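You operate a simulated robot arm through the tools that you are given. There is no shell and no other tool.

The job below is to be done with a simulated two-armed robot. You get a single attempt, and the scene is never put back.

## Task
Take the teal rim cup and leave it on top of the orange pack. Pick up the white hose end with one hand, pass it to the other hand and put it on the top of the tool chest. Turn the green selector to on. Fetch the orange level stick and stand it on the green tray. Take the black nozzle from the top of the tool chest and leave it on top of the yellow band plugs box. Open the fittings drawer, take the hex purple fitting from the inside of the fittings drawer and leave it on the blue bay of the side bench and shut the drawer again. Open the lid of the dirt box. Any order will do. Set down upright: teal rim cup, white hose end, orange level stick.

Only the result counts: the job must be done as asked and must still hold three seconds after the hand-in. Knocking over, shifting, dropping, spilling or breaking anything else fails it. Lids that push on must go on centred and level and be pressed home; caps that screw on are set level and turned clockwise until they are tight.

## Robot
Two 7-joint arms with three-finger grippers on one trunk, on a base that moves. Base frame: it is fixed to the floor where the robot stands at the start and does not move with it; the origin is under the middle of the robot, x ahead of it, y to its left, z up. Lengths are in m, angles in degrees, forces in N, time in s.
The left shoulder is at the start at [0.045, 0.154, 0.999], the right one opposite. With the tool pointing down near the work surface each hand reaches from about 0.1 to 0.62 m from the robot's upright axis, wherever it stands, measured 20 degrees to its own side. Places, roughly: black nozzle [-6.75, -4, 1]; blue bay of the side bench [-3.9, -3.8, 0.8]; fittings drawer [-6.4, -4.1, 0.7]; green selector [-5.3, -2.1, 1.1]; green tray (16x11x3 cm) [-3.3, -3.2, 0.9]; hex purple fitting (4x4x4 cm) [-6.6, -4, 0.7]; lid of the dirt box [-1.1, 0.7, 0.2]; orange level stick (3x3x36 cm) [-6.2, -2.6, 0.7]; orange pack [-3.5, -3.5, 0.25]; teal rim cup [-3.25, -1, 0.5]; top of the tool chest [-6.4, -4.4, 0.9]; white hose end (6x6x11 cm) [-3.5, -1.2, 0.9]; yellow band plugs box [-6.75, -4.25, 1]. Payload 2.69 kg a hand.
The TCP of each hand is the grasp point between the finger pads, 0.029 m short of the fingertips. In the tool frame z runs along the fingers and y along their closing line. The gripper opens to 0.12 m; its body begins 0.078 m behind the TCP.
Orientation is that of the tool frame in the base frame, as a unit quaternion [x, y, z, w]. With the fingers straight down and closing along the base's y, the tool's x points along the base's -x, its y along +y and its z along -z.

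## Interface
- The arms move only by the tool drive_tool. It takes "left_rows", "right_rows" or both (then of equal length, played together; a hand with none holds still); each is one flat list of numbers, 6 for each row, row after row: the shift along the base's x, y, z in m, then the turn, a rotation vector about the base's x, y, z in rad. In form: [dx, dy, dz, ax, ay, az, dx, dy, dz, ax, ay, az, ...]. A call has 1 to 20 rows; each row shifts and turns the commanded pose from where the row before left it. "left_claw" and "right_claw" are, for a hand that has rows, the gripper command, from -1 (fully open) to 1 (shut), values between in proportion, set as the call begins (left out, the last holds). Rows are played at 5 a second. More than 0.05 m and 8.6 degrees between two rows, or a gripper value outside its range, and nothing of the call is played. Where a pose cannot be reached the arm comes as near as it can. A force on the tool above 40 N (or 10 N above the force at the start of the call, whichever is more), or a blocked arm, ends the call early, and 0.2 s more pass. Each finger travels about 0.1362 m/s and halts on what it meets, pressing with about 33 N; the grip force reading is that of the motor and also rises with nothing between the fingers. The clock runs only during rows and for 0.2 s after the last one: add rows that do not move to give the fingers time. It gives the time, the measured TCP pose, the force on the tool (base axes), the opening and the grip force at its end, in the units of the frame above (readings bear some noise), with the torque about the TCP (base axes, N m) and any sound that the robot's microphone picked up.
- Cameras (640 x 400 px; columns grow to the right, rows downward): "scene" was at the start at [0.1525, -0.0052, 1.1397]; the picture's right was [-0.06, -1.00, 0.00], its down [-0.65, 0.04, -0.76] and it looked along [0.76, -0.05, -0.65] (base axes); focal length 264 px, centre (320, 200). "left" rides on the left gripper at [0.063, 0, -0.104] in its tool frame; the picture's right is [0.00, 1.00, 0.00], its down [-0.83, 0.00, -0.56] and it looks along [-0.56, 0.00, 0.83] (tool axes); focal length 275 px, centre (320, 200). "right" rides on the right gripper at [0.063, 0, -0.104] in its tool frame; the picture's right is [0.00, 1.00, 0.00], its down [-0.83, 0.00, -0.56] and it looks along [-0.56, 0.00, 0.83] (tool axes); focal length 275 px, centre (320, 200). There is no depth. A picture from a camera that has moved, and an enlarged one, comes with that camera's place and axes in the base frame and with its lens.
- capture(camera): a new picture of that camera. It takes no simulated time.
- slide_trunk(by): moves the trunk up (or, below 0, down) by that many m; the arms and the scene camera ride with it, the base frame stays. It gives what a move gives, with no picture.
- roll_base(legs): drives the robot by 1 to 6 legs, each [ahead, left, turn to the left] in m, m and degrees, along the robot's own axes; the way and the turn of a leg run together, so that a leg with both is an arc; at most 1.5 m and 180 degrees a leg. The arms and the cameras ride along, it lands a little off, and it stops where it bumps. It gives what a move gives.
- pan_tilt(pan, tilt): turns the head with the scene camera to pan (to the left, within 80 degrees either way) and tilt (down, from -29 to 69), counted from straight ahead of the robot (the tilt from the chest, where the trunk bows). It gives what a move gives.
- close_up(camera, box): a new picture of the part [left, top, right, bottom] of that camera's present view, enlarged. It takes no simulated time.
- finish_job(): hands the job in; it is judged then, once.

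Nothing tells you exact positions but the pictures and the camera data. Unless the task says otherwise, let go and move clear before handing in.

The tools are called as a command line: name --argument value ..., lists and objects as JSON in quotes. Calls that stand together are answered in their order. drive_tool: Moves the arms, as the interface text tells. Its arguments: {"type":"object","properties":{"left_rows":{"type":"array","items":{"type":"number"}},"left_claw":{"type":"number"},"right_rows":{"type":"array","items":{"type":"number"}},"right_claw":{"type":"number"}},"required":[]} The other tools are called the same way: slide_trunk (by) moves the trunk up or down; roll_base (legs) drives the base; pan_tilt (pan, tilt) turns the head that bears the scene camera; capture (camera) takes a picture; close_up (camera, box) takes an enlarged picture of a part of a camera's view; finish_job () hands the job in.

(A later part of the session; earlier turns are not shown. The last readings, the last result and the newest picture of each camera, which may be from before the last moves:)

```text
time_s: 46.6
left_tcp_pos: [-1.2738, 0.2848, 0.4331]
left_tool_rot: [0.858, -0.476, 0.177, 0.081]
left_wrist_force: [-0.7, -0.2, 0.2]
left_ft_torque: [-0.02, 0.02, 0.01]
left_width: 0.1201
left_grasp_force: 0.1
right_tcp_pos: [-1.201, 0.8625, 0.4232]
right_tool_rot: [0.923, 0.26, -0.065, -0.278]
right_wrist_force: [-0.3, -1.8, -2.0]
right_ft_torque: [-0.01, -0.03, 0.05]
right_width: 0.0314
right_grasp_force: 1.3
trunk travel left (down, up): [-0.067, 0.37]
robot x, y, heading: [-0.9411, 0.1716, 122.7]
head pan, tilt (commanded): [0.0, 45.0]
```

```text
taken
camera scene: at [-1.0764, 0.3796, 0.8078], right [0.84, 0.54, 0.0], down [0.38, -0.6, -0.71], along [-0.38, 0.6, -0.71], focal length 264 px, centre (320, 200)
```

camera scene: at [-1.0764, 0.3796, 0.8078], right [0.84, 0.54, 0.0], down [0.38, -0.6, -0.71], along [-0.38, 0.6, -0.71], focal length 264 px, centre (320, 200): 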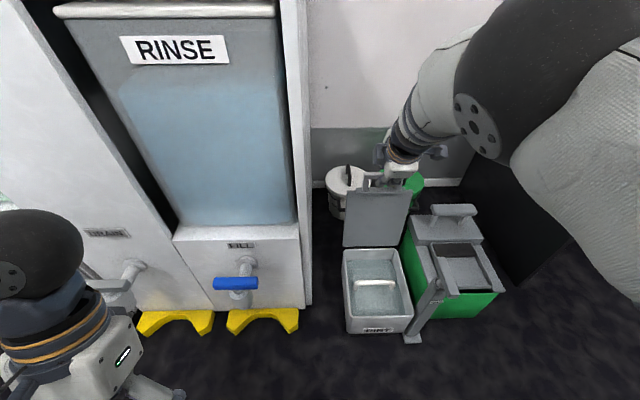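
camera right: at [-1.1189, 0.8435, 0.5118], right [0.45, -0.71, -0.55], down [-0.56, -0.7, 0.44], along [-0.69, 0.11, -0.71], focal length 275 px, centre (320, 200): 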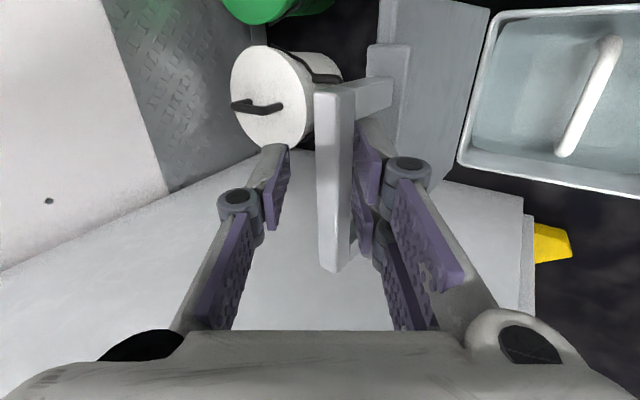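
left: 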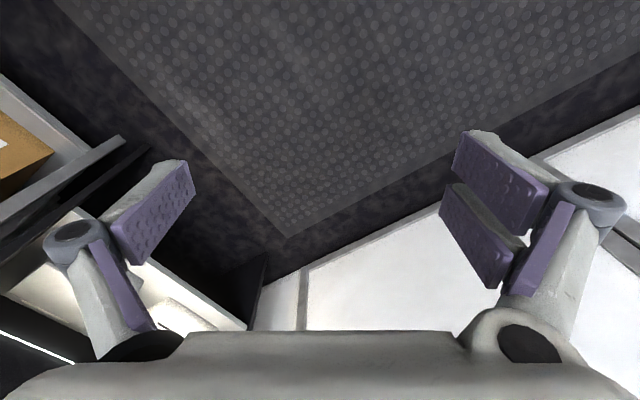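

The lid now stands about 95° open. I open the fingers a little, withdraw along the tool, and check that it stays.

drive_tool --right_rows '[0, 0, 0, 0, 0, 0, 0, 0, 0, 0, 0, 0, 0.012, -0.0188, 0.038, 0, 0, 0, 0.012, -0.0188, 0.038, 0, 0, 0, 0.012, -0.0188, 0.038, 0, 0, 0, 0.012, -0.0188, 0.038, 0, 0, 0]' --right_claw 0.1

capture --camera "scene"

```text
time_s: 48.0
left_tcp_pos: [-1.2737, 0.284, 0.434]
left_tool_rot: [0.858, -0.475, 0.179, 0.08]
left_wrist_force: [0.2, -0.7, 0.4]
left_ft_torque: [0.0, 0.01, 0.0]
left_width: 0.1201
left_grasp_force: 0.0
right_tcp_pos: [-1.186, 0.872, 0.5323]
right_tool_rot: [0.922, 0.26, -0.066, -0.278]
right_wrist_force: [-0.6, 0.1, -1.1]
right_ft_torque: [-0.05, -0.01, 0.0]
right_width: 0.0539
right_grasp_force: 0.1
right hand out of reach, approached as far as the arm can: row 4, 5, 6
trunk travel left (down, up): [-0.067, 0.37]
robot x, y, heading: [-0.9429, 0.1692, 122.4]
head pan, tilt (commanded): [0.0, 45.0]
```

```text
taken
camera scene: at [-1.0764, 0.3796, 0.8078], right [0.84, 0.54, 0.0], down [0.38, -0.6, -0.71], along [-0.38, 0.6, -0.71], focal length 264 px, centre (320, 200)
```

scene: 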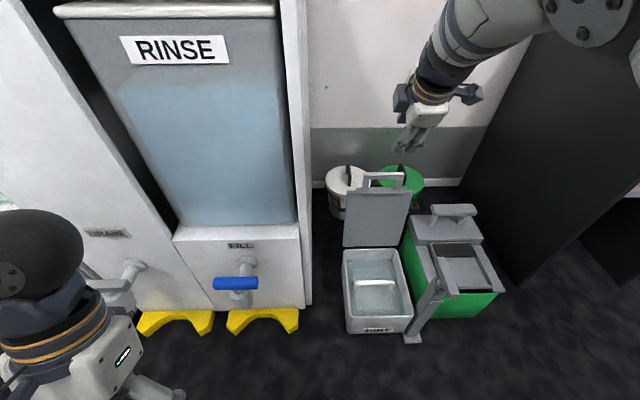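

The lid stays open. I raise the trunk again and draw the right hand back and turn it back to pointing down.

slide_trunk --by 0.3

roll_base --legs '[[-0.35, 0, 0]]'

capture --camera "scene"

```text
time_s: 51.0
left_tcp_pos: [-1.2749, 0.2856, 0.7335]
left_tool_rot: [0.857, -0.476, 0.179, 0.081]
left_wrist_force: [-0.9, 0.4, 1.0]
left_ft_torque: [-0.02, -0.01, 0.0]
left_width: 0.1199
left_grasp_force: 0.1
right_tcp_pos: [-1.1856, 0.8706, 0.8326]
right_tool_rot: [0.922, 0.261, -0.064, -0.278]
right_wrist_force: [-0.5, -0.4, -0.3]
right_ft_torque: [-0.03, -0.03, -0.06]
right_width: 0.0541
right_grasp_force: 0.2
trunk travel left (down, up): [-0.367, 0.07]
robot x, y, heading: [-0.9401, 0.1688, 122.6]
head pan, tilt (commanded): [0.0, 45.0]
```

```text
time_s: 53.3
left_tcp_pos: [-1.0866, -0.009, 0.7333]
left_tool_rot: [0.857, -0.477, 0.178, 0.082]
left_wrist_force: [0.4, -0.6, -0.7]
left_ft_torque: [0.01, 0.02, -0.01]
left_width: 0.1199
left_grasp_force: 0.0
right_tcp_pos: [-0.9966, 0.5742, 0.8351]
right_tool_rot: [0.922, 0.26, -0.065, -0.279]
right_wrist_force: [0.3, -1.1, -0.2]
right_ft_torque: [0.02, -0.03, 0.01]
right_width: 0.0542
right_grasp_force: 0.1
trunk travel left (down, up): [-0.367, 0.07]
robot x, y, heading: [-0.7547, -0.1246, 122.3]
head pan, tilt (commanded): [0.0, 45.0]
```

```text
taken
camera scene: at [-0.8346, 0.0002, 1.1335], right [0.84, 0.54, 0.0], down [0.38, -0.6, -0.71], along [-0.38, 0.6, -0.71], focal length 264 px, centre (320, 200)
```

scene: 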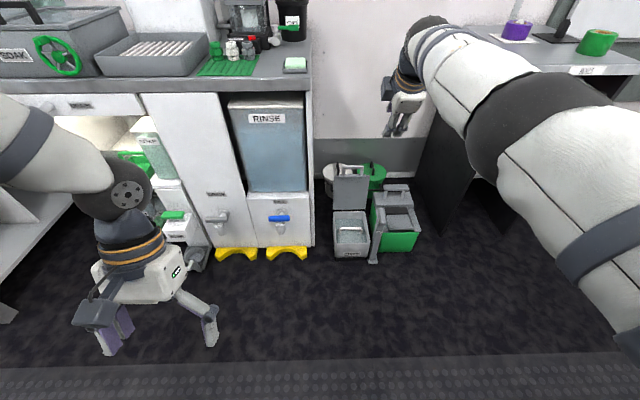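

Now I bring both hands back to pointing straight down near the body before travelling.

drive_tool --right_rows '[0.0215, -0.0337, 0, -0.1222, -0.0779, 0, 0.0215, -0.0337, 0, -0.1222, -0.0779, 0, 0.0215, -0.0337, 0, -0.1222, -0.0779, 0, 0.0215, -0.0337, 0, -0.1222, -0.0779, 0, 0.0215, -0.0337, 0, 0, 0, -0.1428, 0.0215, -0.0337, 0, 0, 0, -0.1428, 0.0215, -0.0337, 0, 0, 0, -0.1428, 0, 0, 0, 0, 0, -0.1428, 0, 0, 0, 0, 0, -0.1428, 0, 0, 0, 0, 0, -0.1428, 0, 0, 0, 0, 0, -0.1428, 0, 0, 0, 0, 0, -0.1428, 0, 0, 0, 0, 0, -0.1428, 0, 0, 0, 0, 0, -0.1428, 0, 0, 0, 0, 0, -0.1428]' --left_rows '[0, 0, 0, 0.1088, 0.0693, 0, 0, 0, 0, 0.1088, 0.0693, 0, 0, 0, 0, 0.1088, 0.0693, 0, 0, 0, 0.01, 0, 0, 0, 0, 0, 0.01, 0, 0, 0, 0, 0, 0.01, 0, 0, 0, 0, 0, 0.01, 0, 0, 0, 0, 0, 0, 0, 0, 0, 0, 0, 0, 0, 0, 0, 0, 0, 0, 0, 0, 0, 0, 0, 0, 0, 0, 0, 0, 0, 0, 0, 0, 0, 0, 0, 0, 0, 0, 0, 0, 0, 0, 0, 0, 0, 0, 0, 0, 0, 0, 0]' --right_claw -1

pan_tilt --pan 60 --tilt 20

capture --camera "scene"

```text
time_s: 56.5
left_tcp_pos: [-1.0872, -0.0095, 0.7741]
left_tool_rot: [0.872, -0.489, 0.008, -0.009]
left_wrist_force: [-0.2, -0.4, 0.3]
left_ft_torque: [-0.01, 0.02, 0.02]
left_width: 0.1199
left_grasp_force: 0.1
left hand out of reach, approached as far as the arm can: row 4, 5
right_tcp_pos: [-0.8461, 0.339, 0.8313]
right_tool_rot: [0.873, -0.487, 0.017, 0.011]
right_wrist_force: [0.3, 0.0, 0.1]
right_ft_torque: [0.02, -0.01, -0.02]
right_width: 0.1202
right_grasp_force: 0.1
trunk travel left (down, up): [-0.367, 0.07]
robot x, y, heading: [-0.7536, -0.1254, 122.5]
head pan, tilt (commanded): [0.0, 45.0]
```

```text
time_s: 57.8
left_tcp_pos: [-1.0869, -0.0094, 0.7735]
left_tool_rot: [0.872, -0.488, 0.008, -0.008]
left_wrist_force: [-0.3, 0.5, -0.1]
left_ft_torque: [0.0, -0.02, 0.01]
left_width: 0.12
left_grasp_force: 0.1
right_tcp_pos: [-0.8457, 0.3402, 0.8329]
right_tool_rot: [0.875, -0.484, 0.015, 0.009]
right_wrist_force: [0.0, -1.0, 0.1]
right_ft_torque: [-0.03, -0.01, 0.02]
right_width: 0.1198
right_grasp_force: 0.0
trunk travel left (down, up): [-0.367, 0.07]
robot x, y, heading: [-0.7555, -0.1221, 122.4]
head pan, tilt (commanded): [60.0, 20.0]
```

```text
taken
camera scene: at [-0.8843, -0.0719, 1.1721], right [-0.04, 1.0, 0.0], down [0.34, 0.01, -0.94], along [-0.94, -0.04, -0.34], focal length 264 px, centre (320, 200)
```

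scene: 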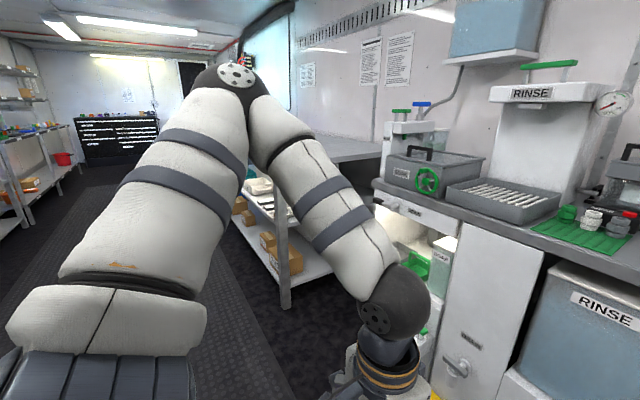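

Both hands point down. I drive along the mat to about level with the teal cup and the hose end on the right side.

roll_base --legs '[[0, 0, 88], [1.2, 0.15, 0], [1.0, 0, 0]]'

pan_tilt --pan -60 --tilt 25

capture --camera "scene"

pan_tilt --pan 0 --tilt 15

capture --camera "scene"

```text
time_s: 72.4
left_tcp_pos: [-2.7195, -1.661, 0.7744]
left_tool_rot: [0.969, 0.249, -0.001, -0.013]
left_wrist_force: [-0.4, 0.4, 0.0]
left_ft_torque: [-0.02, -0.01, -0.03]
left_width: 0.12
left_grasp_force: 0.0
right_tcp_pos: [-3.0581, -1.4039, 0.8342]
right_tool_rot: [0.967, 0.252, 0.017, -0.005]
right_wrist_force: [-0.2, 0.8, 0.6]
right_ft_torque: [0.0, 0.01, 0.03]
right_width: 0.1199
right_grasp_force: 0.1
trunk travel left (down, up): [-0.367, 0.07]
robot x, y, heading: [-2.587, -1.3361, -150.3]
head pan, tilt (commanded): [60.0, 20.0]
```

```text
time_s: 74.4
left_tcp_pos: [-2.7212, -1.6607, 0.7744]
left_tool_rot: [0.969, 0.249, 0.001, -0.012]
left_wrist_force: [0.2, 0.4, 0.3]
left_ft_torque: [-0.01, 0.0, -0.02]
left_width: 0.1197
left_grasp_force: 0.1
right_tcp_pos: [-3.0581, -1.404, 0.8333]
right_tool_rot: [0.967, 0.253, 0.017, -0.004]
right_wrist_force: [1.2, -0.3, -0.3]
right_ft_torque: [0.02, 0.01, -0.02]
right_width: 0.1199
right_grasp_force: 0.1
trunk travel left (down, up): [-0.367, 0.07]
robot x, y, heading: [-2.5913, -1.3353, -150.2]
head pan, tilt (commanded): [-60.0, 25.0]
```

```text
taken
camera scene: at [-2.7278, -1.322, 1.164], right [0.5, 0.86, 0.0], down [0.36, -0.21, -0.91], along [-0.78, 0.46, -0.42], focal length 264 px, centre (320, 200)
```

scene: 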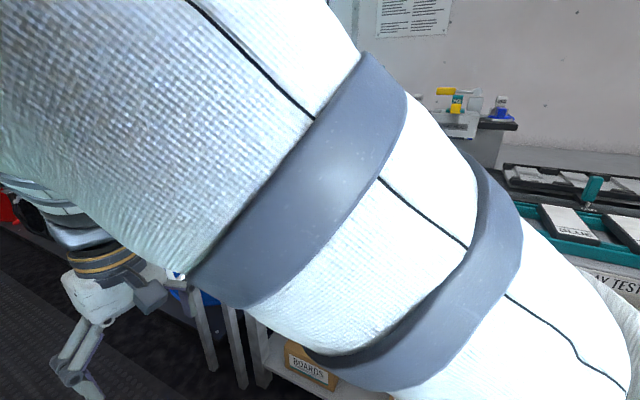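

```text
time_s: 75.7
left_tcp_pos: [-2.7204, -1.6603, 0.7739]
left_tool_rot: [0.969, 0.248, 0.0, -0.013]
left_wrist_force: [-0.4, -0.2, -0.1]
left_ft_torque: [0.0, 0.01, 0.02]
left_width: 0.12
left_grasp_force: 0.1
right_tcp_pos: [-3.0578, -1.4026, 0.8326]
right_tool_rot: [0.967, 0.253, 0.017, -0.004]
right_wrist_force: [0.9, 0.0, -0.2]
right_ft_torque: [-0.06, -0.01, 0.0]
right_width: 0.1201
right_grasp_force: 0.1
trunk travel left (down, up): [-0.367, 0.07]
robot x, y, heading: [-2.5908, -1.3357, -150.2]
head pan, tilt (commanded): [0.0, 15.0]
```

```text
taken
camera scene: at [-2.7294, -1.4146, 1.1802], right [-0.49, 0.87, 0.0], down [0.23, 0.13, -0.97], along [-0.84, -0.48, -0.26], focal length 264 px, centre (320, 200)
```

scene: 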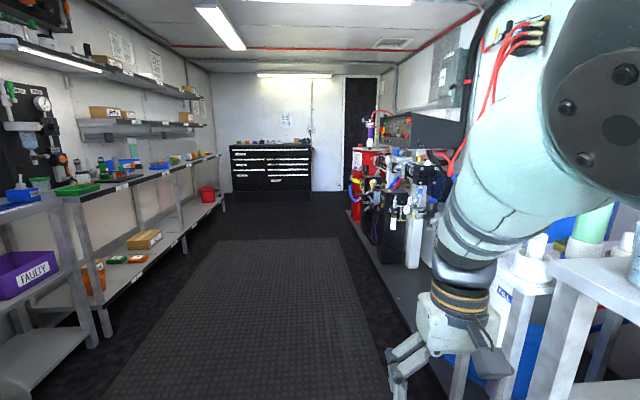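

The right elbow hides the bench, so I first draw the right hand in, then shift to the middle of the aisle and turn to face the right-hand bench.

drive_tool --right_rows '[0.034, 0.02, 0, 0, 0, 0, 0.034, 0.02, 0, 0, 0, 0, 0.034, 0.02, 0, 0, 0, 0, 0.034, 0.02, 0, 0, 0, 0]'

roll_base --legs '[[0.4, 0.2, 0], [0, 0, -84.3]]'

pan_tilt --pan 0 --tilt 30

capture --camera "scene"

```text
time_s: 76.7
left_tcp_pos: [-2.721, -1.6603, 0.7733]
left_tool_rot: [0.968, 0.249, 0.0, -0.012]
left_wrist_force: [0.2, 0.2, -0.2]
left_ft_torque: [0.0, -0.02, 0.01]
left_width: 0.1198
left_grasp_force: 0.0
right_tcp_pos: [-2.9868, -1.3294, 0.7708]
right_tool_rot: [0.968, 0.252, 0.016, -0.005]
right_wrist_force: [-0.7, 0.8, 0.3]
right_ft_torque: [-0.01, -0.02, 0.02]
right_width: 0.1198
right_grasp_force: 0.0
right hand out of reach, approached as far as the arm can: row 1, 2, 3, 4
trunk travel left (down, up): [-0.367, 0.07]
robot x, y, heading: [-2.5875, -1.3309, -150.3]
head pan, tilt (commanded): [0.0, 15.0]
```

```text
time_s: 83.0
left_tcp_pos: [-3.1777, -1.6113, 0.7737]
left_tool_rot: [0.888, -0.459, 0.008, -0.01]
left_wrist_force: [-0.8, 0.0, -0.3]
left_ft_torque: [0.01, -0.05, -0.03]
left_width: 0.1199
left_grasp_force: 0.1
right_tcp_pos: [-2.8775, -1.3108, 0.7708]
right_tool_rot: [0.89, -0.456, 0.016, 0.009]
right_wrist_force: [0.2, -0.7, 0.3]
right_ft_torque: [-0.01, -0.04, 0.0]
right_width: 0.1199
right_grasp_force: 0.1
trunk travel left (down, up): [-0.367, 0.07]
robot x, y, heading: [-2.837, -1.7091, 126.2]
head pan, tilt (commanded): [0.0, 15.0]
```

```text
time_s: 83.7
left_tcp_pos: [-3.1792, -1.6118, 0.7737]
left_tool_rot: [0.888, -0.459, 0.009, -0.009]
left_wrist_force: [0.4, -0.1, -0.1]
left_ft_torque: [-0.02, -0.01, 0.01]
left_width: 0.1201
left_grasp_force: 0.1
right_tcp_pos: [-2.876, -1.3114, 0.7696]
right_tool_rot: [0.889, -0.457, 0.017, 0.01]
right_wrist_force: [-0.2, 1.4, 0.0]
right_ft_torque: [-0.03, -0.01, 0.0]
right_width: 0.12
right_grasp_force: 0.1
trunk travel left (down, up): [-0.367, 0.07]
robot x, y, heading: [-2.8386, -1.707, 126.0]
head pan, tilt (commanded): [0.0, 30.0]
```

```text
taken
camera scene: at [-2.9329, -1.5764, 1.1651], right [0.81, 0.58, 0.0], down [0.24, -0.33, -0.91], along [-0.53, 0.74, -0.41], focal length 264 px, centre (320, 200)
```

scene: 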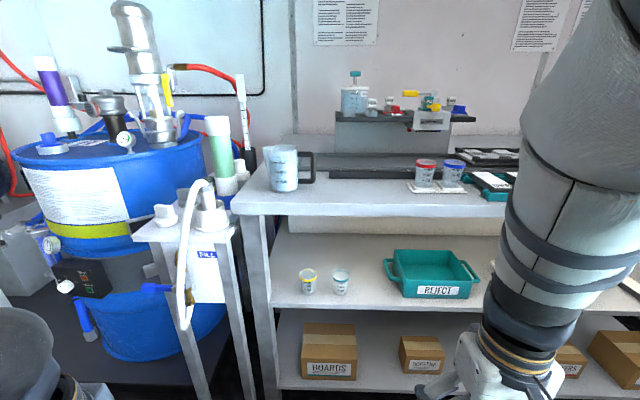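

I can see the cup pair on the shelf (yellow-rim and teal-rim) and a FILL stand with white hose parts. I zoom in on both.

close_up --camera "scene" --box '[130, 100, 290, 340]'

close_up --camera "scene" --box '[270, 230, 400, 320]'

```text
1.67 times, centred on (210, 220) of scene
camera zoom: at [-2.9329, -1.5764, 1.1651], right [0.81, 0.58, 0.0], down [0.24, -0.33, -0.91], along [-0.53, 0.74, -0.41], focal length 439 px, centre (503, 167)
```

zoom: 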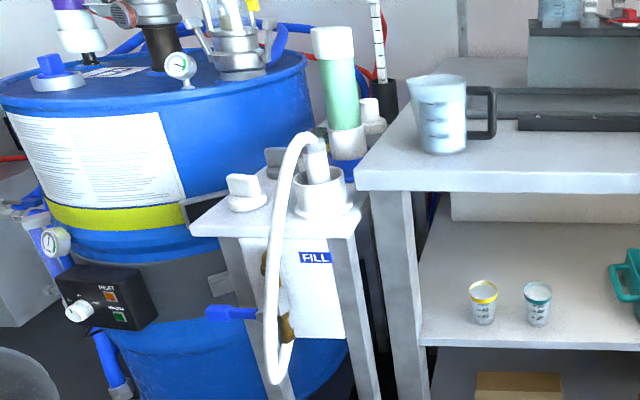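

```text
4.44 times, centred on (335, 275) of scene
camera zoom: at [-2.9329, -1.5764, 1.1651], right [0.81, 0.58, 0.0], down [0.24, -0.33, -0.91], along [-0.53, 0.74, -0.41], focal length 1171 px, centre (253, -133)
```

zoom: 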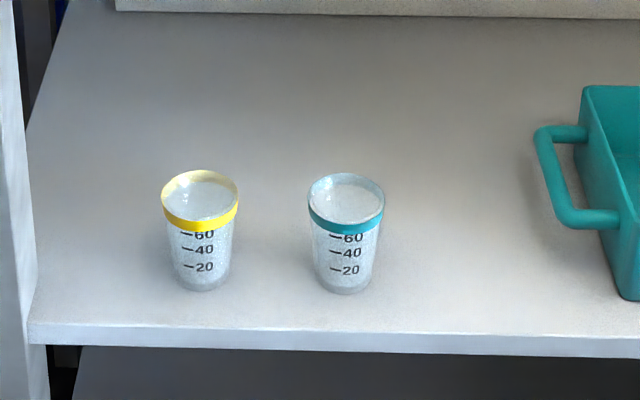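

roll_base --legs '[[0.05, 0.22, 0]]'

capture --camera "scene"

capture --camera "left"

```text
time_s: 86.0
left_tcp_pos: [-3.3839, -1.7012, 0.7739]
left_tool_rot: [0.888, -0.459, 0.009, -0.01]
left_wrist_force: [0.3, -0.1, 0.7]
left_ft_torque: [0.0, 0.01, 0.0]
left_width: 0.12
left_grasp_force: 0.1
right_tcp_pos: [-3.0828, -1.4004, 0.7699]
right_tool_rot: [0.89, -0.455, 0.017, 0.009]
right_wrist_force: [-0.6, -0.1, 0.1]
right_ft_torque: [-0.02, -0.05, 0.01]
right_width: 0.12
right_grasp_force: 0.1
trunk travel left (down, up): [-0.367, 0.07]
robot x, y, heading: [-3.0448, -1.7957, 126.4]
head pan, tilt (commanded): [0.0, 30.0]
```

```text
taken
camera scene: at [-3.1388, -1.6655, 1.1651], right [0.82, 0.58, 0.0], down [0.24, -0.34, -0.91], along [-0.53, 0.74, -0.41], focal length 264 px, centre (320, 200)
```

scene: 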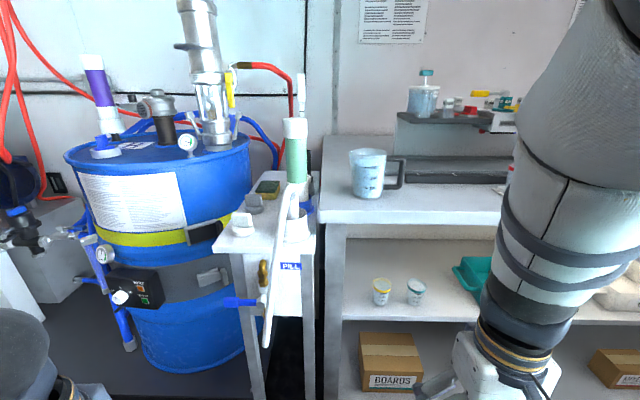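

```text
taken
camera left: at [-3.3499, -1.7551, 0.8775], right [-0.82, -0.57, -0.03], down [-0.49, 0.67, 0.55], along [-0.3, 0.46, -0.83], focal length 275 px, centre (320, 200)
```

left: 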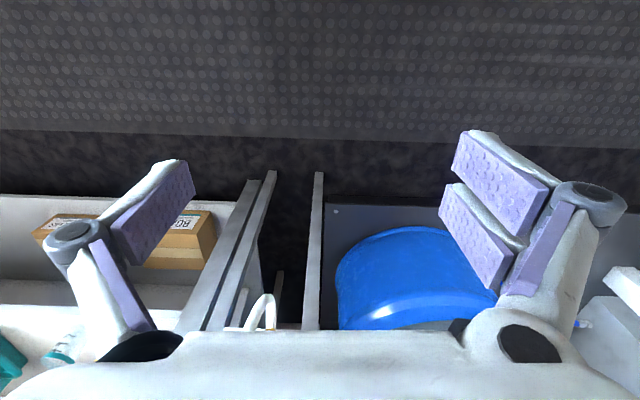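

close_up --camera "scene" --box '[220, 100, 340, 260]'

close_up --camera "scene" --box '[220, 170, 340, 350]'

```text
2.50 times, centred on (280, 180) of scene
camera zoom: at [-3.1388, -1.6655, 1.1651], right [0.82, 0.58, 0.0], down [0.24, -0.34, -0.91], along [-0.53, 0.74, -0.41], focal length 659 px, centre (420, 250)
```

zoom: 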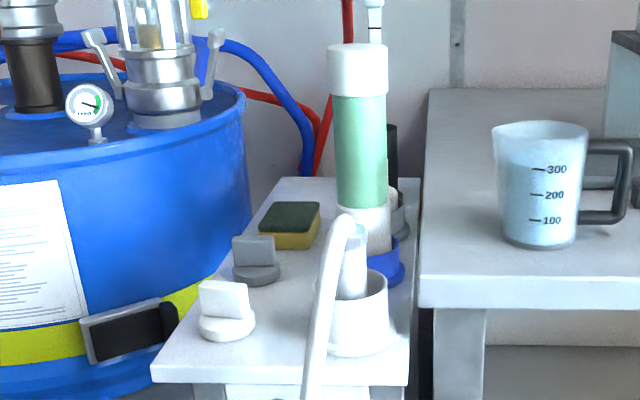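

```text
2.22 times, centred on (280, 260) of scene
camera zoom: at [-3.1388, -1.6655, 1.1651], right [0.82, 0.58, 0.0], down [0.24, -0.34, -0.91], along [-0.53, 0.74, -0.41], focal length 586 px, centre (409, 67)
```

zoom: 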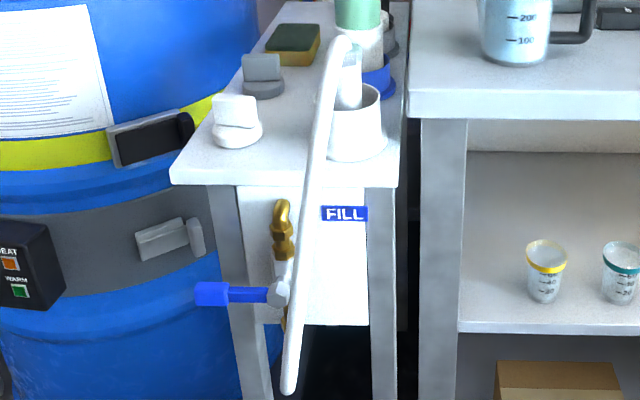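

The white hose end (collar with stub, about 6 cm across) stands at the front of the FILL stand at about [-3.50, -1.26], stand top z≈0.82. I raise both hands clear and roll closer for a better look.

drive_tool --left_rows '[0, 0, 0.045, 0, 0, 0, 0, 0, 0.045, 0, 0, 0, 0, 0, 0.045, 0, 0, 0, 0, 0, 0.045, 0, 0, 0, 0, 0, 0.045, 0, 0, 0]' --right_rows '[0, 0, 0.045, 0, 0, 0, 0, 0, 0.045, 0, 0, 0, 0, 0, 0.045, 0, 0, 0, 0, 0, 0.045, 0, 0, 0, 0, 0, 0.045, 0, 0, 0]'

capture --camera "scene"

```text
time_s: 87.2
left_tcp_pos: [-3.3824, -1.7013, 0.9986]
left_tool_rot: [0.888, -0.459, 0.009, -0.01]
left_wrist_force: [0.5, 0.3, 0.6]
left_ft_torque: [-0.02, 0.01, 0.02]
left_width: 0.1197
left_grasp_force: 0.0
right_tcp_pos: [-3.0884, -1.2963, 0.9255]
right_tool_rot: [0.89, -0.456, 0.017, 0.01]
right_wrist_force: [-0.2, -0.8, -0.1]
right_ft_torque: [0.01, 0.01, 0.06]
right_width: 0.1201
right_grasp_force: 0.0
right hand out of reach, approached as far as the arm can: row 1, 2, 3, 4, 5
trunk travel left (down, up): [-0.367, 0.07]
robot x, y, heading: [-3.0439, -1.7979, 126.3]
head pan, tilt (commanded): [0.0, 30.0]
```

```text
taken
camera scene: at [-3.1384, -1.668, 1.1562], right [0.81, 0.59, 0.0], down [0.29, -0.4, -0.87], along [-0.51, 0.7, -0.5], focal length 264 px, centre (320, 200)
```

scene: 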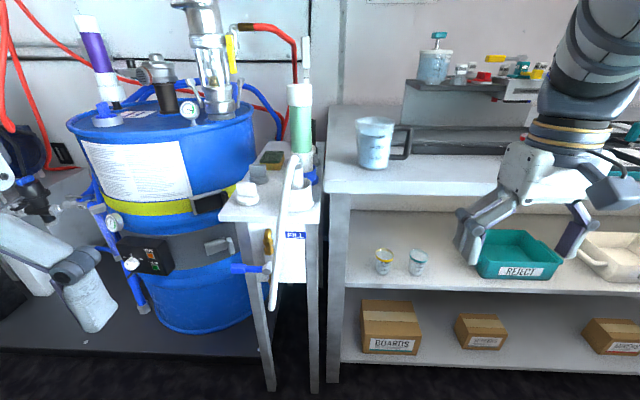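

drive_tool --right_rows '[0, 0, 0.03, 0, 0, 0, 0, 0, 0.03, 0, 0, 0]'

capture --camera "left"

```text
time_s: 87.8
left_tcp_pos: [-3.3849, -1.7012, 0.9988]
left_tool_rot: [0.889, -0.458, 0.007, -0.009]
left_wrist_force: [0.2, -0.7, -0.7]
left_ft_torque: [-0.03, 0.01, 0.01]
left_width: 0.12
left_grasp_force: 0.0
right_tcp_pos: [-3.089, -1.2891, 0.9836]
right_tool_rot: [0.89, -0.456, 0.017, 0.01]
right_wrist_force: [0.2, -1.0, 0.3]
right_ft_torque: [0.02, 0.03, 0.01]
right_width: 0.1199
right_grasp_force: 0.1
right hand out of reach, approached as far as the arm can: row 1, 2
trunk travel left (down, up): [-0.367, 0.07]
robot x, y, heading: [-3.0472, -1.7945, 126.5]
head pan, tilt (commanded): [0.0, 30.0]
```

```text
taken
camera left: at [-3.3495, -1.7542, 1.1025], right [-0.82, -0.57, -0.03], down [-0.49, 0.67, 0.55], along [-0.3, 0.46, -0.83], focal length 275 px, centre (320, 200)
```

left: 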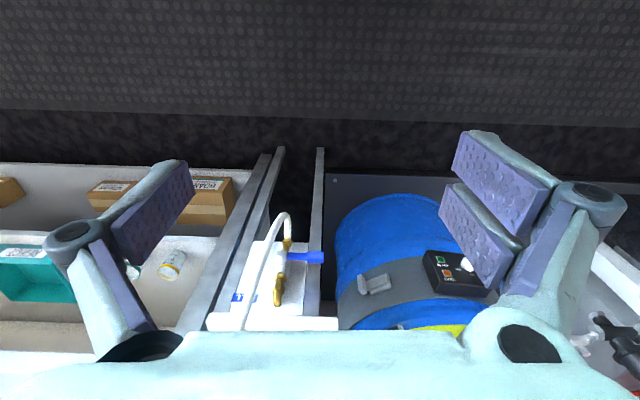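

drive_tool --right_rows '[0.035, -0.015, 0, 0, 0, 0, 0.035, -0.015, 0, 0, 0, 0, 0.035, -0.015, 0, 0, 0, 0]'

roll_base --legs '[[0.15, 0, 0]]'

capture --camera "scene"

capture --camera "left"

```text
time_s: 88.6
left_tcp_pos: [-3.3831, -1.7002, 0.9973]
left_tool_rot: [0.889, -0.459, 0.007, -0.009]
left_wrist_force: [0.2, -0.4, -0.5]
left_ft_torque: [0.0, -0.02, 0.01]
left_width: 0.1198
left_grasp_force: 0.0
right_tcp_pos: [-2.9783, -1.3019, 0.9828]
right_tool_rot: [0.89, -0.455, 0.017, 0.009]
right_wrist_force: [0.0, -1.2, 0.6]
right_ft_torque: [-0.02, 0.02, 0.02]
right_width: 0.12
right_grasp_force: 0.0
right hand out of reach, approached as far as the arm can: row 1, 2, 3
trunk travel left (down, up): [-0.367, 0.07]
robot x, y, heading: [-3.046, -1.8005, 126.0]
head pan, tilt (commanded): [0.0, 30.0]
```

```text
time_s: 90.0
left_tcp_pos: [-3.473, -1.5794, 0.9983]
left_tool_rot: [0.888, -0.459, 0.008, -0.009]
left_wrist_force: [-0.6, 0.1, -0.8]
left_ft_torque: [-0.01, 0.03, 0.03]
left_width: 0.1197
left_grasp_force: 0.1
right_tcp_pos: [-3.0677, -1.1814, 0.9824]
right_tool_rot: [0.89, -0.456, 0.017, 0.01]
right_wrist_force: [-1.0, -0.9, -0.6]
right_ft_torque: [-0.01, 0.0, -0.01]
right_width: 0.1201
right_grasp_force: 0.1
trunk travel left (down, up): [-0.367, 0.07]
robot x, y, heading: [-3.1333, -1.6792, 126.1]
head pan, tilt (commanded): [0.0, 30.0]
```

```text
taken
camera scene: at [-3.2274, -1.5466, 1.1559], right [0.81, 0.59, 0.0], down [0.3, -0.4, -0.87], along [-0.51, 0.7, -0.5], focal length 264 px, centre (320, 200)
```

scene: 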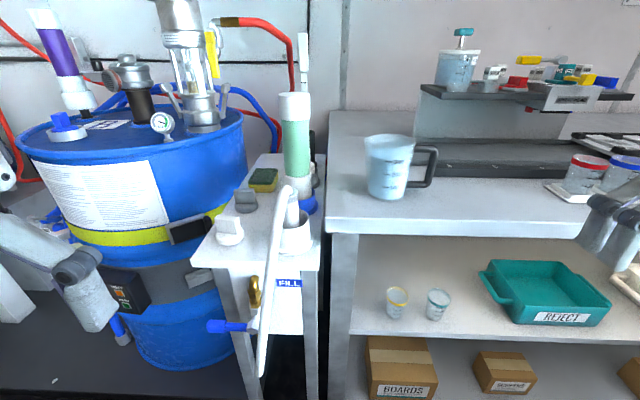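

```text
taken
camera left: at [-3.4383, -1.6326, 1.1022], right [-0.82, -0.57, -0.03], down [-0.49, 0.68, 0.55], along [-0.3, 0.46, -0.83], focal length 275 px, centre (320, 200)
```

left: 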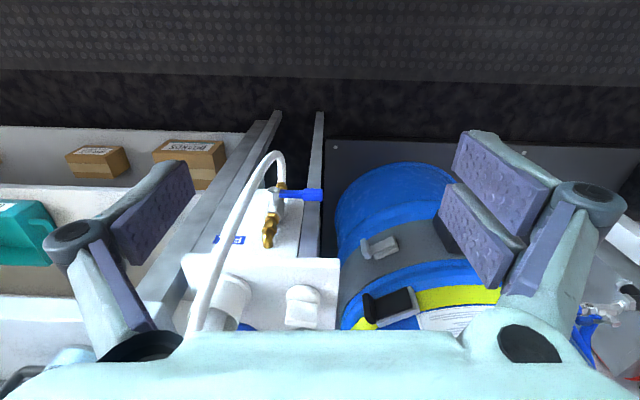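

I move the left hand over the front of the stand to look down on the hose end.

drive_tool --left_rows '[0.0039, 0.0417, 0.01, 0, 0, 0, 0.0039, 0.0417, 0.01, 0, 0, 0, 0.0039, 0.0417, 0.01, 0, 0, 0, 0.0039, 0.0417, 0, 0, 0, 0, 0.0039, 0.0417, 0, 0, 0, 0]'

capture --camera "left"

capture --camera "scene"

```text
time_s: 91.2
left_tcp_pos: [-3.4535, -1.3699, 1.0289]
left_tool_rot: [0.888, -0.46, 0.008, -0.01]
left_wrist_force: [0.1, 1.0, 1.1]
left_ft_torque: [-0.02, -0.01, 0.0]
left_width: 0.1199
left_grasp_force: 0.1
right_tcp_pos: [-3.0675, -1.1797, 0.982]
right_tool_rot: [0.89, -0.455, 0.016, 0.011]
right_wrist_force: [-0.6, -0.2, -0.3]
right_ft_torque: [-0.01, -0.04, 0.01]
right_width: 0.1199
right_grasp_force: 0.0
trunk travel left (down, up): [-0.367, 0.07]
robot x, y, heading: [-3.1297, -1.6764, 125.9]
head pan, tilt (commanded): [0.0, 30.0]
```

```text
taken
camera left: at [-3.4185, -1.424, 1.1327], right [-0.82, -0.57, -0.03], down [-0.49, 0.68, 0.55], along [-0.3, 0.46, -0.83], focal length 275 px, centre (320, 200)
```

left: 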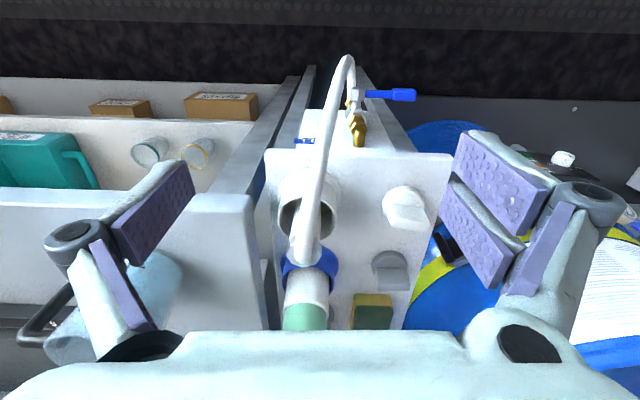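

```text
taken
camera scene: at [-3.2266, -1.5464, 1.1559], right [0.81, 0.59, 0.0], down [0.3, -0.4, -0.87], along [-0.51, 0.7, -0.5], focal length 264 px, centre (320, 200)
```

scene: 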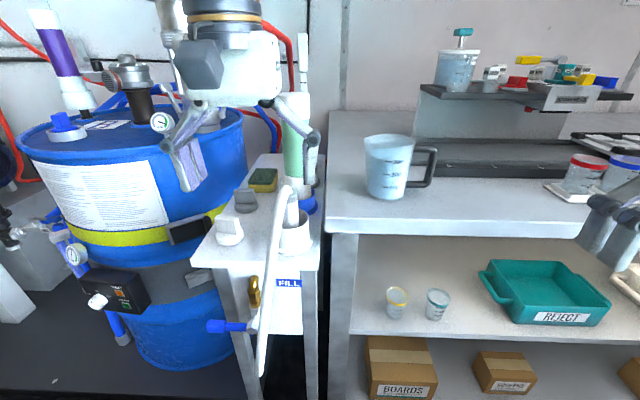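

close_up --camera "left" --box '[240, 100, 460, 340]'

close_up --camera "scene" --box '[200, 150, 340, 280]'

```text
1.67 times, centred on (350, 220) of left
camera zoom: at [-3.4185, -1.424, 1.1327], right [-0.82, -0.57, -0.03], down [-0.49, 0.68, 0.55], along [-0.3, 0.46, -0.83], focal length 459 px, centre (270, 167)
```

zoom: 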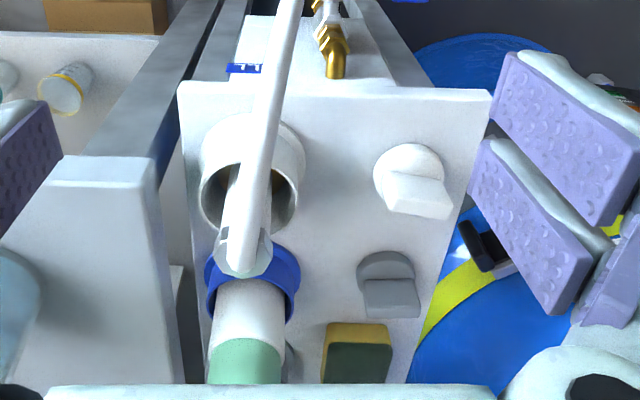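

```text
3.08 times, centred on (270, 215) of scene
camera zoom: at [-3.2266, -1.5464, 1.1559], right [0.81, 0.59, 0.0], down [0.3, -0.4, -0.87], along [-0.51, 0.7, -0.5], focal length 811 px, centre (474, 154)
```

zoom: 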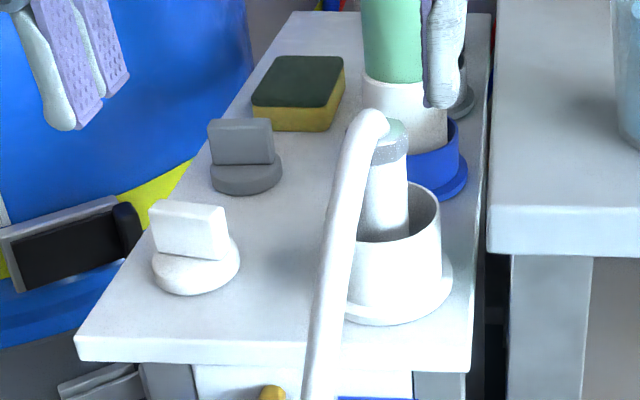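

The hose end's stub top is at about [-3.51, -1.25, 0.93], with the white hose leaving it toward me. I centre the left hand above it, staying clear, and check the alignment.

drive_tool --left_rows '[-0.019, 0.04, -0.004, -0.0104, 0.0234, 0, -0.019, 0.04, -0.004, 0, 0, 0, -0.0195, 0.04, 0, 0, 0, 0, 0, 0, 0, 0, 0, 0]'

capture --camera "left"

close_up --camera "scene" --box '[200, 80, 340, 280]'

```text
time_s: 92.2
left_tcp_pos: [-3.4952, -1.2818, 1.0107]
left_tool_rot: [0.888, -0.46, 0.0, 0.0]
left_wrist_force: [-0.5, -0.7, 0.0]
left_ft_torque: [0.0, -0.03, -0.01]
left_width: 0.1204
left_grasp_force: 0.0
left hand out of reach, approached as far as the arm can: row 3
right_tcp_pos: [-3.0665, -1.1813, 0.9837]
right_tool_rot: [0.89, -0.455, 0.017, 0.009]
right_wrist_force: [-0.3, 0.6, -0.2]
right_ft_torque: [0.0, 0.0, -0.01]
right_width: 0.1201
right_grasp_force: 0.1
trunk travel left (down, up): [-0.367, 0.07]
robot x, y, heading: [-3.1328, -1.6745, 126.2]
head pan, tilt (commanded): [0.0, 30.0]
```

```text
taken
camera left: at [-3.4592, -1.3336, 1.114], right [-0.82, -0.57, 0.0], down [-0.48, 0.68, 0.55], along [-0.32, 0.45, -0.83], focal length 275 px, centre (320, 200)
```

left: 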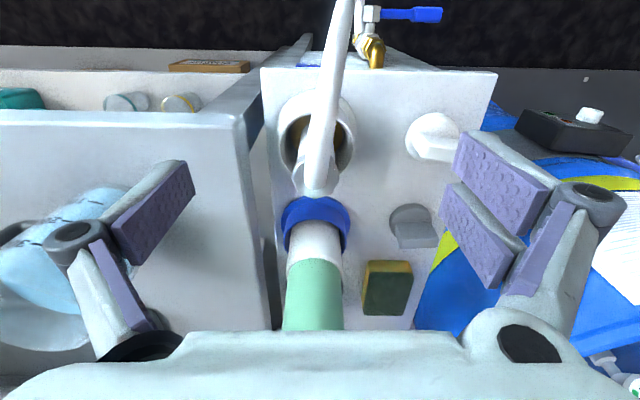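

```text
2.00 times, centred on (270, 180) of scene
camera zoom: at [-3.2269, -1.5473, 1.1561], right [0.81, 0.59, 0.0], down [0.3, -0.4, -0.87], along [-0.51, 0.7, -0.5], focal length 527 px, centre (420, 240)
```

zoom: 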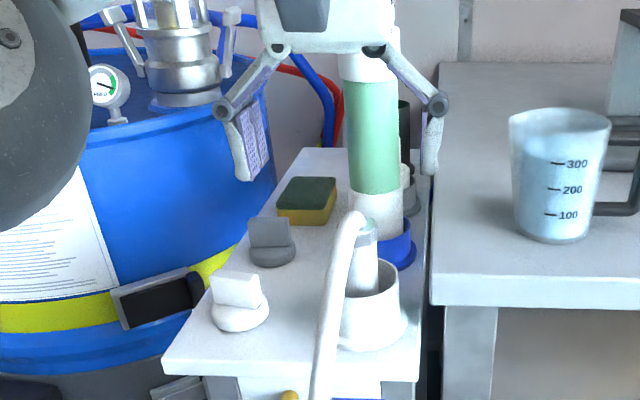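

roll_base --legs '[[0.06, 0, 0]]'

capture --camera "left"

capture --camera "scene"

```text
time_s: 93.2
left_tcp_pos: [-3.5319, -1.2334, 1.0098]
left_tool_rot: [0.889, -0.459, 0.001, 0.0]
left_wrist_force: [-1.5, 0.2, 0.9]
left_ft_torque: [-0.03, -0.04, -0.02]
left_width: 0.1202
left_grasp_force: 0.0
right_tcp_pos: [-3.1027, -1.1325, 0.9827]
right_tool_rot: [0.89, -0.456, 0.017, 0.01]
right_wrist_force: [-0.2, 0.7, -0.4]
right_ft_torque: [-0.04, -0.03, 0.03]
right_width: 0.12
right_grasp_force: 0.1
trunk travel left (down, up): [-0.367, 0.07]
robot x, y, heading: [-3.1657, -1.6293, 126.1]
head pan, tilt (commanded): [0.0, 30.0]
```

```text
taken
camera left: at [-3.4951, -1.2847, 1.1138], right [-0.82, -0.57, 0.0], down [-0.48, 0.68, 0.55], along [-0.32, 0.45, -0.83], focal length 275 px, centre (320, 200)
```

left: 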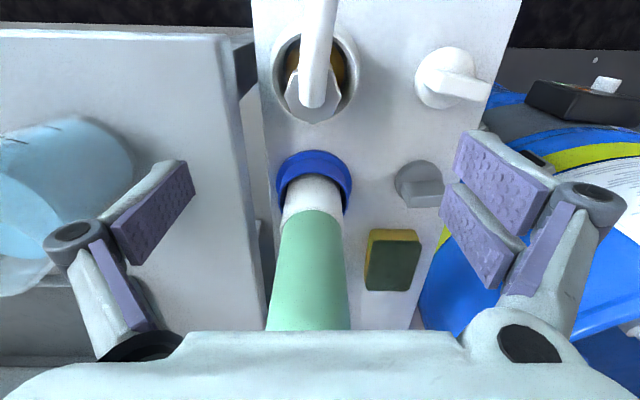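

```text
taken
camera scene: at [-3.2626, -1.4983, 1.1559], right [0.81, 0.59, 0.0], down [0.3, -0.4, -0.87], along [-0.51, 0.7, -0.5], focal length 264 px, centre (320, 200)
```

scene: 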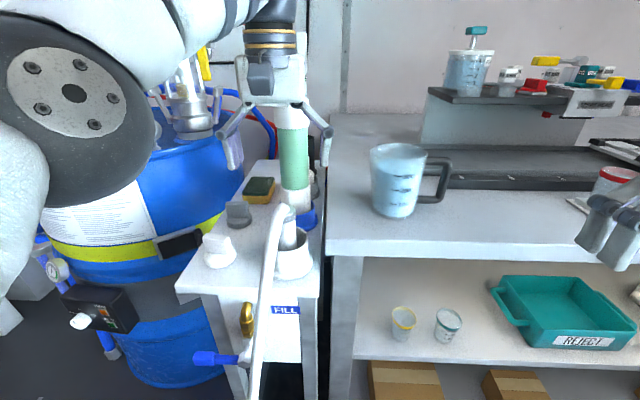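

close_up --camera "left" --box '[250, 0, 400, 160]'

close_up --camera "scene" --box '[230, 170, 340, 300]'

```text
2.50 times, centred on (325, 80) of left
camera zoom: at [-3.4951, -1.2847, 1.1138], right [-0.82, -0.57, 0.0], down [-0.48, 0.68, 0.55], along [-0.32, 0.45, -0.83], focal length 688 px, centre (308, 500)
```

zoom: 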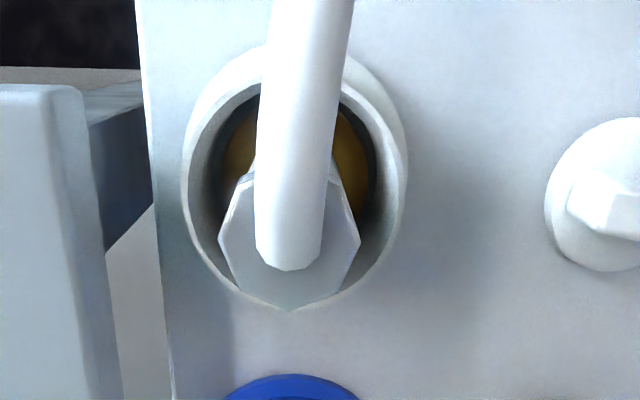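

```text
3.08 times, centred on (285, 235) of scene
camera zoom: at [-3.2626, -1.4983, 1.1559], right [0.81, 0.59, 0.0], down [0.3, -0.4, -0.87], along [-0.51, 0.7, -0.5], focal length 811 px, centre (428, 92)
```

zoom: 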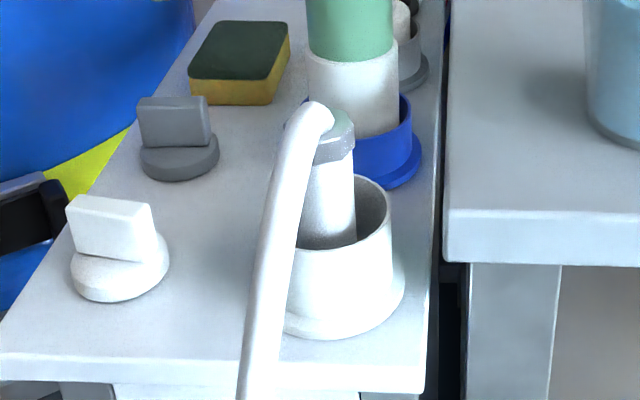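

The hose end is a stub with a hex collar (about 4 cm, z≈0.93–0.945) sitting in a holder cup; its flats face left and right. I narrow the left fingers and centre them over it.

drive_tool --left_rows '[0.019, -0.0156, 0, 0, 0, 0, 0, 0, -0.01, 0, 0, 0, 0, 0, 0, 0, 0, 0]' --left_claw -0.17

capture --camera "left"

```text
time_s: 94.0
left_tcp_pos: [-3.5126, -1.2486, 1.0003]
left_tool_rot: [0.889, -0.459, 0.0, -0.001]
left_wrist_force: [-0.5, -0.5, 0.9]
left_ft_torque: [0.01, 0.01, -0.03]
left_width: 0.0703
left_grasp_force: 0.1
right_tcp_pos: [-3.1023, -1.133, 0.9835]
right_tool_rot: [0.89, -0.456, 0.016, 0.01]
right_wrist_force: [0.5, -0.5, 0.7]
right_ft_torque: [-0.03, 0.03, -0.01]
right_width: 0.1202
right_grasp_force: 0.0
trunk travel left (down, up): [-0.367, 0.07]
robot x, y, heading: [-3.1703, -1.6276, 126.3]
head pan, tilt (commanded): [0.0, 30.0]
```

```text
taken
camera left: at [-3.4755, -1.3015, 1.1042], right [-0.82, -0.57, 0.0], down [-0.48, 0.68, 0.56], along [-0.32, 0.46, -0.83], focal length 275 px, centre (320, 200)
```

left: 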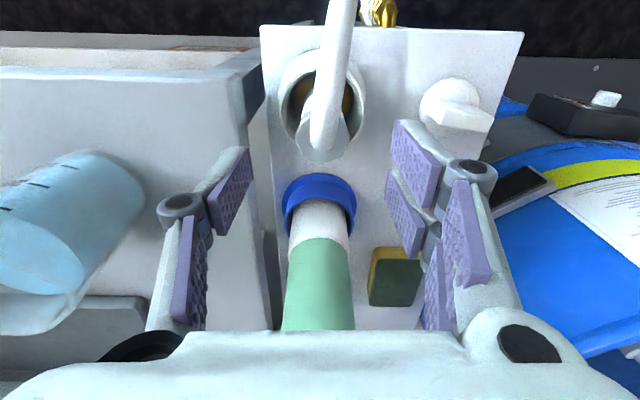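

Aligned within a couple of mm. I descend to the collar and stop to check before closing.

drive_tool --left_rows '[0, 0, -0.021, 0, 0, 0, 0, 0, -0.021, 0, 0, 0, 0, 0, -0.021, 0, 0, 0, 0, 0, -0.019, 0, 0, 0]'

capture --camera "left"

close_up --camera "scene" --box '[200, 130, 350, 280]'

```text
time_s: 95.0
left_tcp_pos: [-3.5125, -1.2493, 0.9185]
left_tool_rot: [0.888, -0.46, 0.001, 0.0]
left_wrist_force: [0.5, 0.3, 0.0]
left_ft_torque: [0.03, 0.02, -0.01]
left_width: 0.07
left_grasp_force: 0.0
right_tcp_pos: [-3.1032, -1.1325, 0.9835]
right_tool_rot: [0.89, -0.456, 0.017, 0.009]
right_wrist_force: [-0.3, -0.6, 0.3]
right_ft_torque: [0.0, 0.0, 0.01]
right_width: 0.1199
right_grasp_force: 0.0
trunk travel left (down, up): [-0.367, 0.07]
robot x, y, heading: [-3.1696, -1.6306, 126.2]
head pan, tilt (commanded): [0.0, 30.0]
```

```text
taken
camera left: at [-3.4761, -1.3011, 1.0212], right [-0.82, -0.57, 0.0], down [-0.48, 0.68, 0.56], along [-0.32, 0.45, -0.83], focal length 275 px, centre (320, 200)
```

left: 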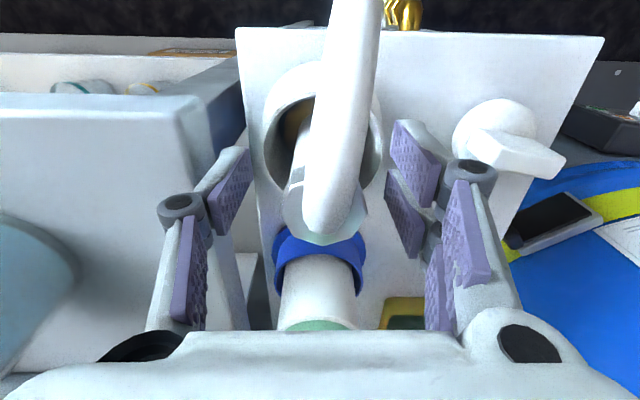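

```text
2.67 times, centred on (275, 205) of scene
camera zoom: at [-3.2621, -1.4989, 1.156], right [0.81, 0.59, 0.0], down [0.3, -0.4, -0.87], along [-0.51, 0.7, -0.5], focal length 703 px, centre (440, 187)
```

zoom: 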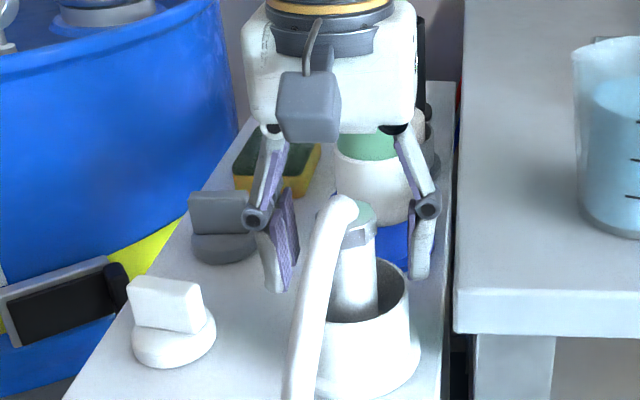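

The fingers straddle the collar and stub. I close the left gripper.

drive_tool --left_rows '[0, 0, 0, 0, 0, 0, 0, 0, 0, 0, 0, 0, 0, 0, 0, 0, 0, 0, 0, 0, 0, 0, 0, 0]' --left_claw 1

close_up --camera "scene" --box '[200, 130, 350, 280]'

capture --camera "left"

```text
time_s: 96.0
left_tcp_pos: [-3.5126, -1.2495, 0.9179]
left_tool_rot: [0.888, -0.46, 0.0, 0.0]
left_wrist_force: [-1.0, -0.5, 0.2]
left_ft_torque: [-0.03, 0.04, -0.04]
left_width: 0.0347
left_grasp_force: 33.2
right_tcp_pos: [-3.1016, -1.1323, 0.9837]
right_tool_rot: [0.89, -0.456, 0.016, 0.009]
right_wrist_force: [-0.5, 0.1, 1.4]
right_ft_torque: [0.01, -0.01, -0.03]
right_width: 0.12
right_grasp_force: 0.0
trunk travel left (down, up): [-0.367, 0.07]
robot x, y, heading: [-3.1685, -1.6281, 125.9]
head pan, tilt (commanded): [0.0, 30.0]
```

```text
2.67 times, centred on (275, 205) of scene
camera zoom: at [-3.2622, -1.4991, 1.156], right [0.81, 0.59, 0.0], down [0.3, -0.4, -0.87], along [-0.51, 0.7, -0.5], focal length 703 px, centre (440, 187)
```

zoom: 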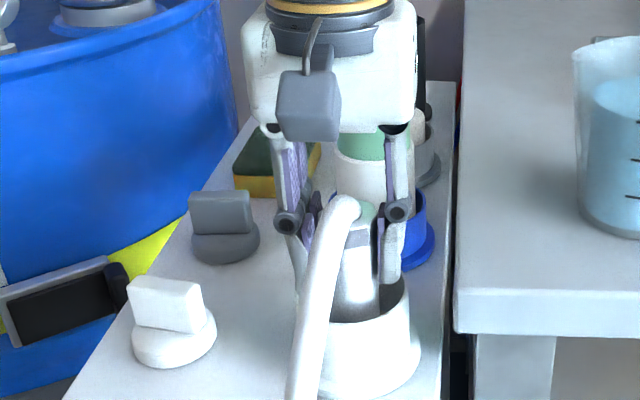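

```text
taken
camera left: at [-3.476, -1.3012, 1.0217], right [-0.82, -0.57, 0.0], down [-0.48, 0.68, 0.56], along [-0.32, 0.45, -0.83], focal length 275 px, centre (320, 200)
```

left: 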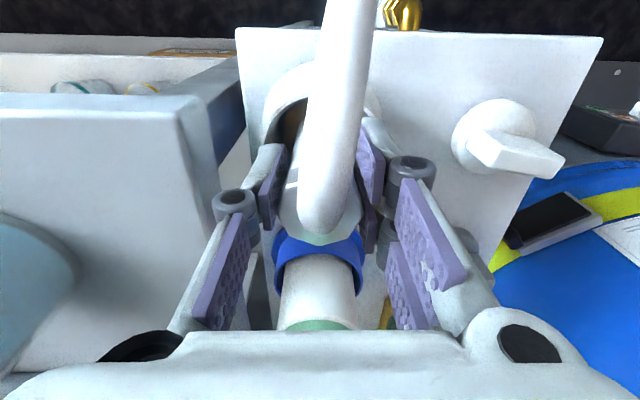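

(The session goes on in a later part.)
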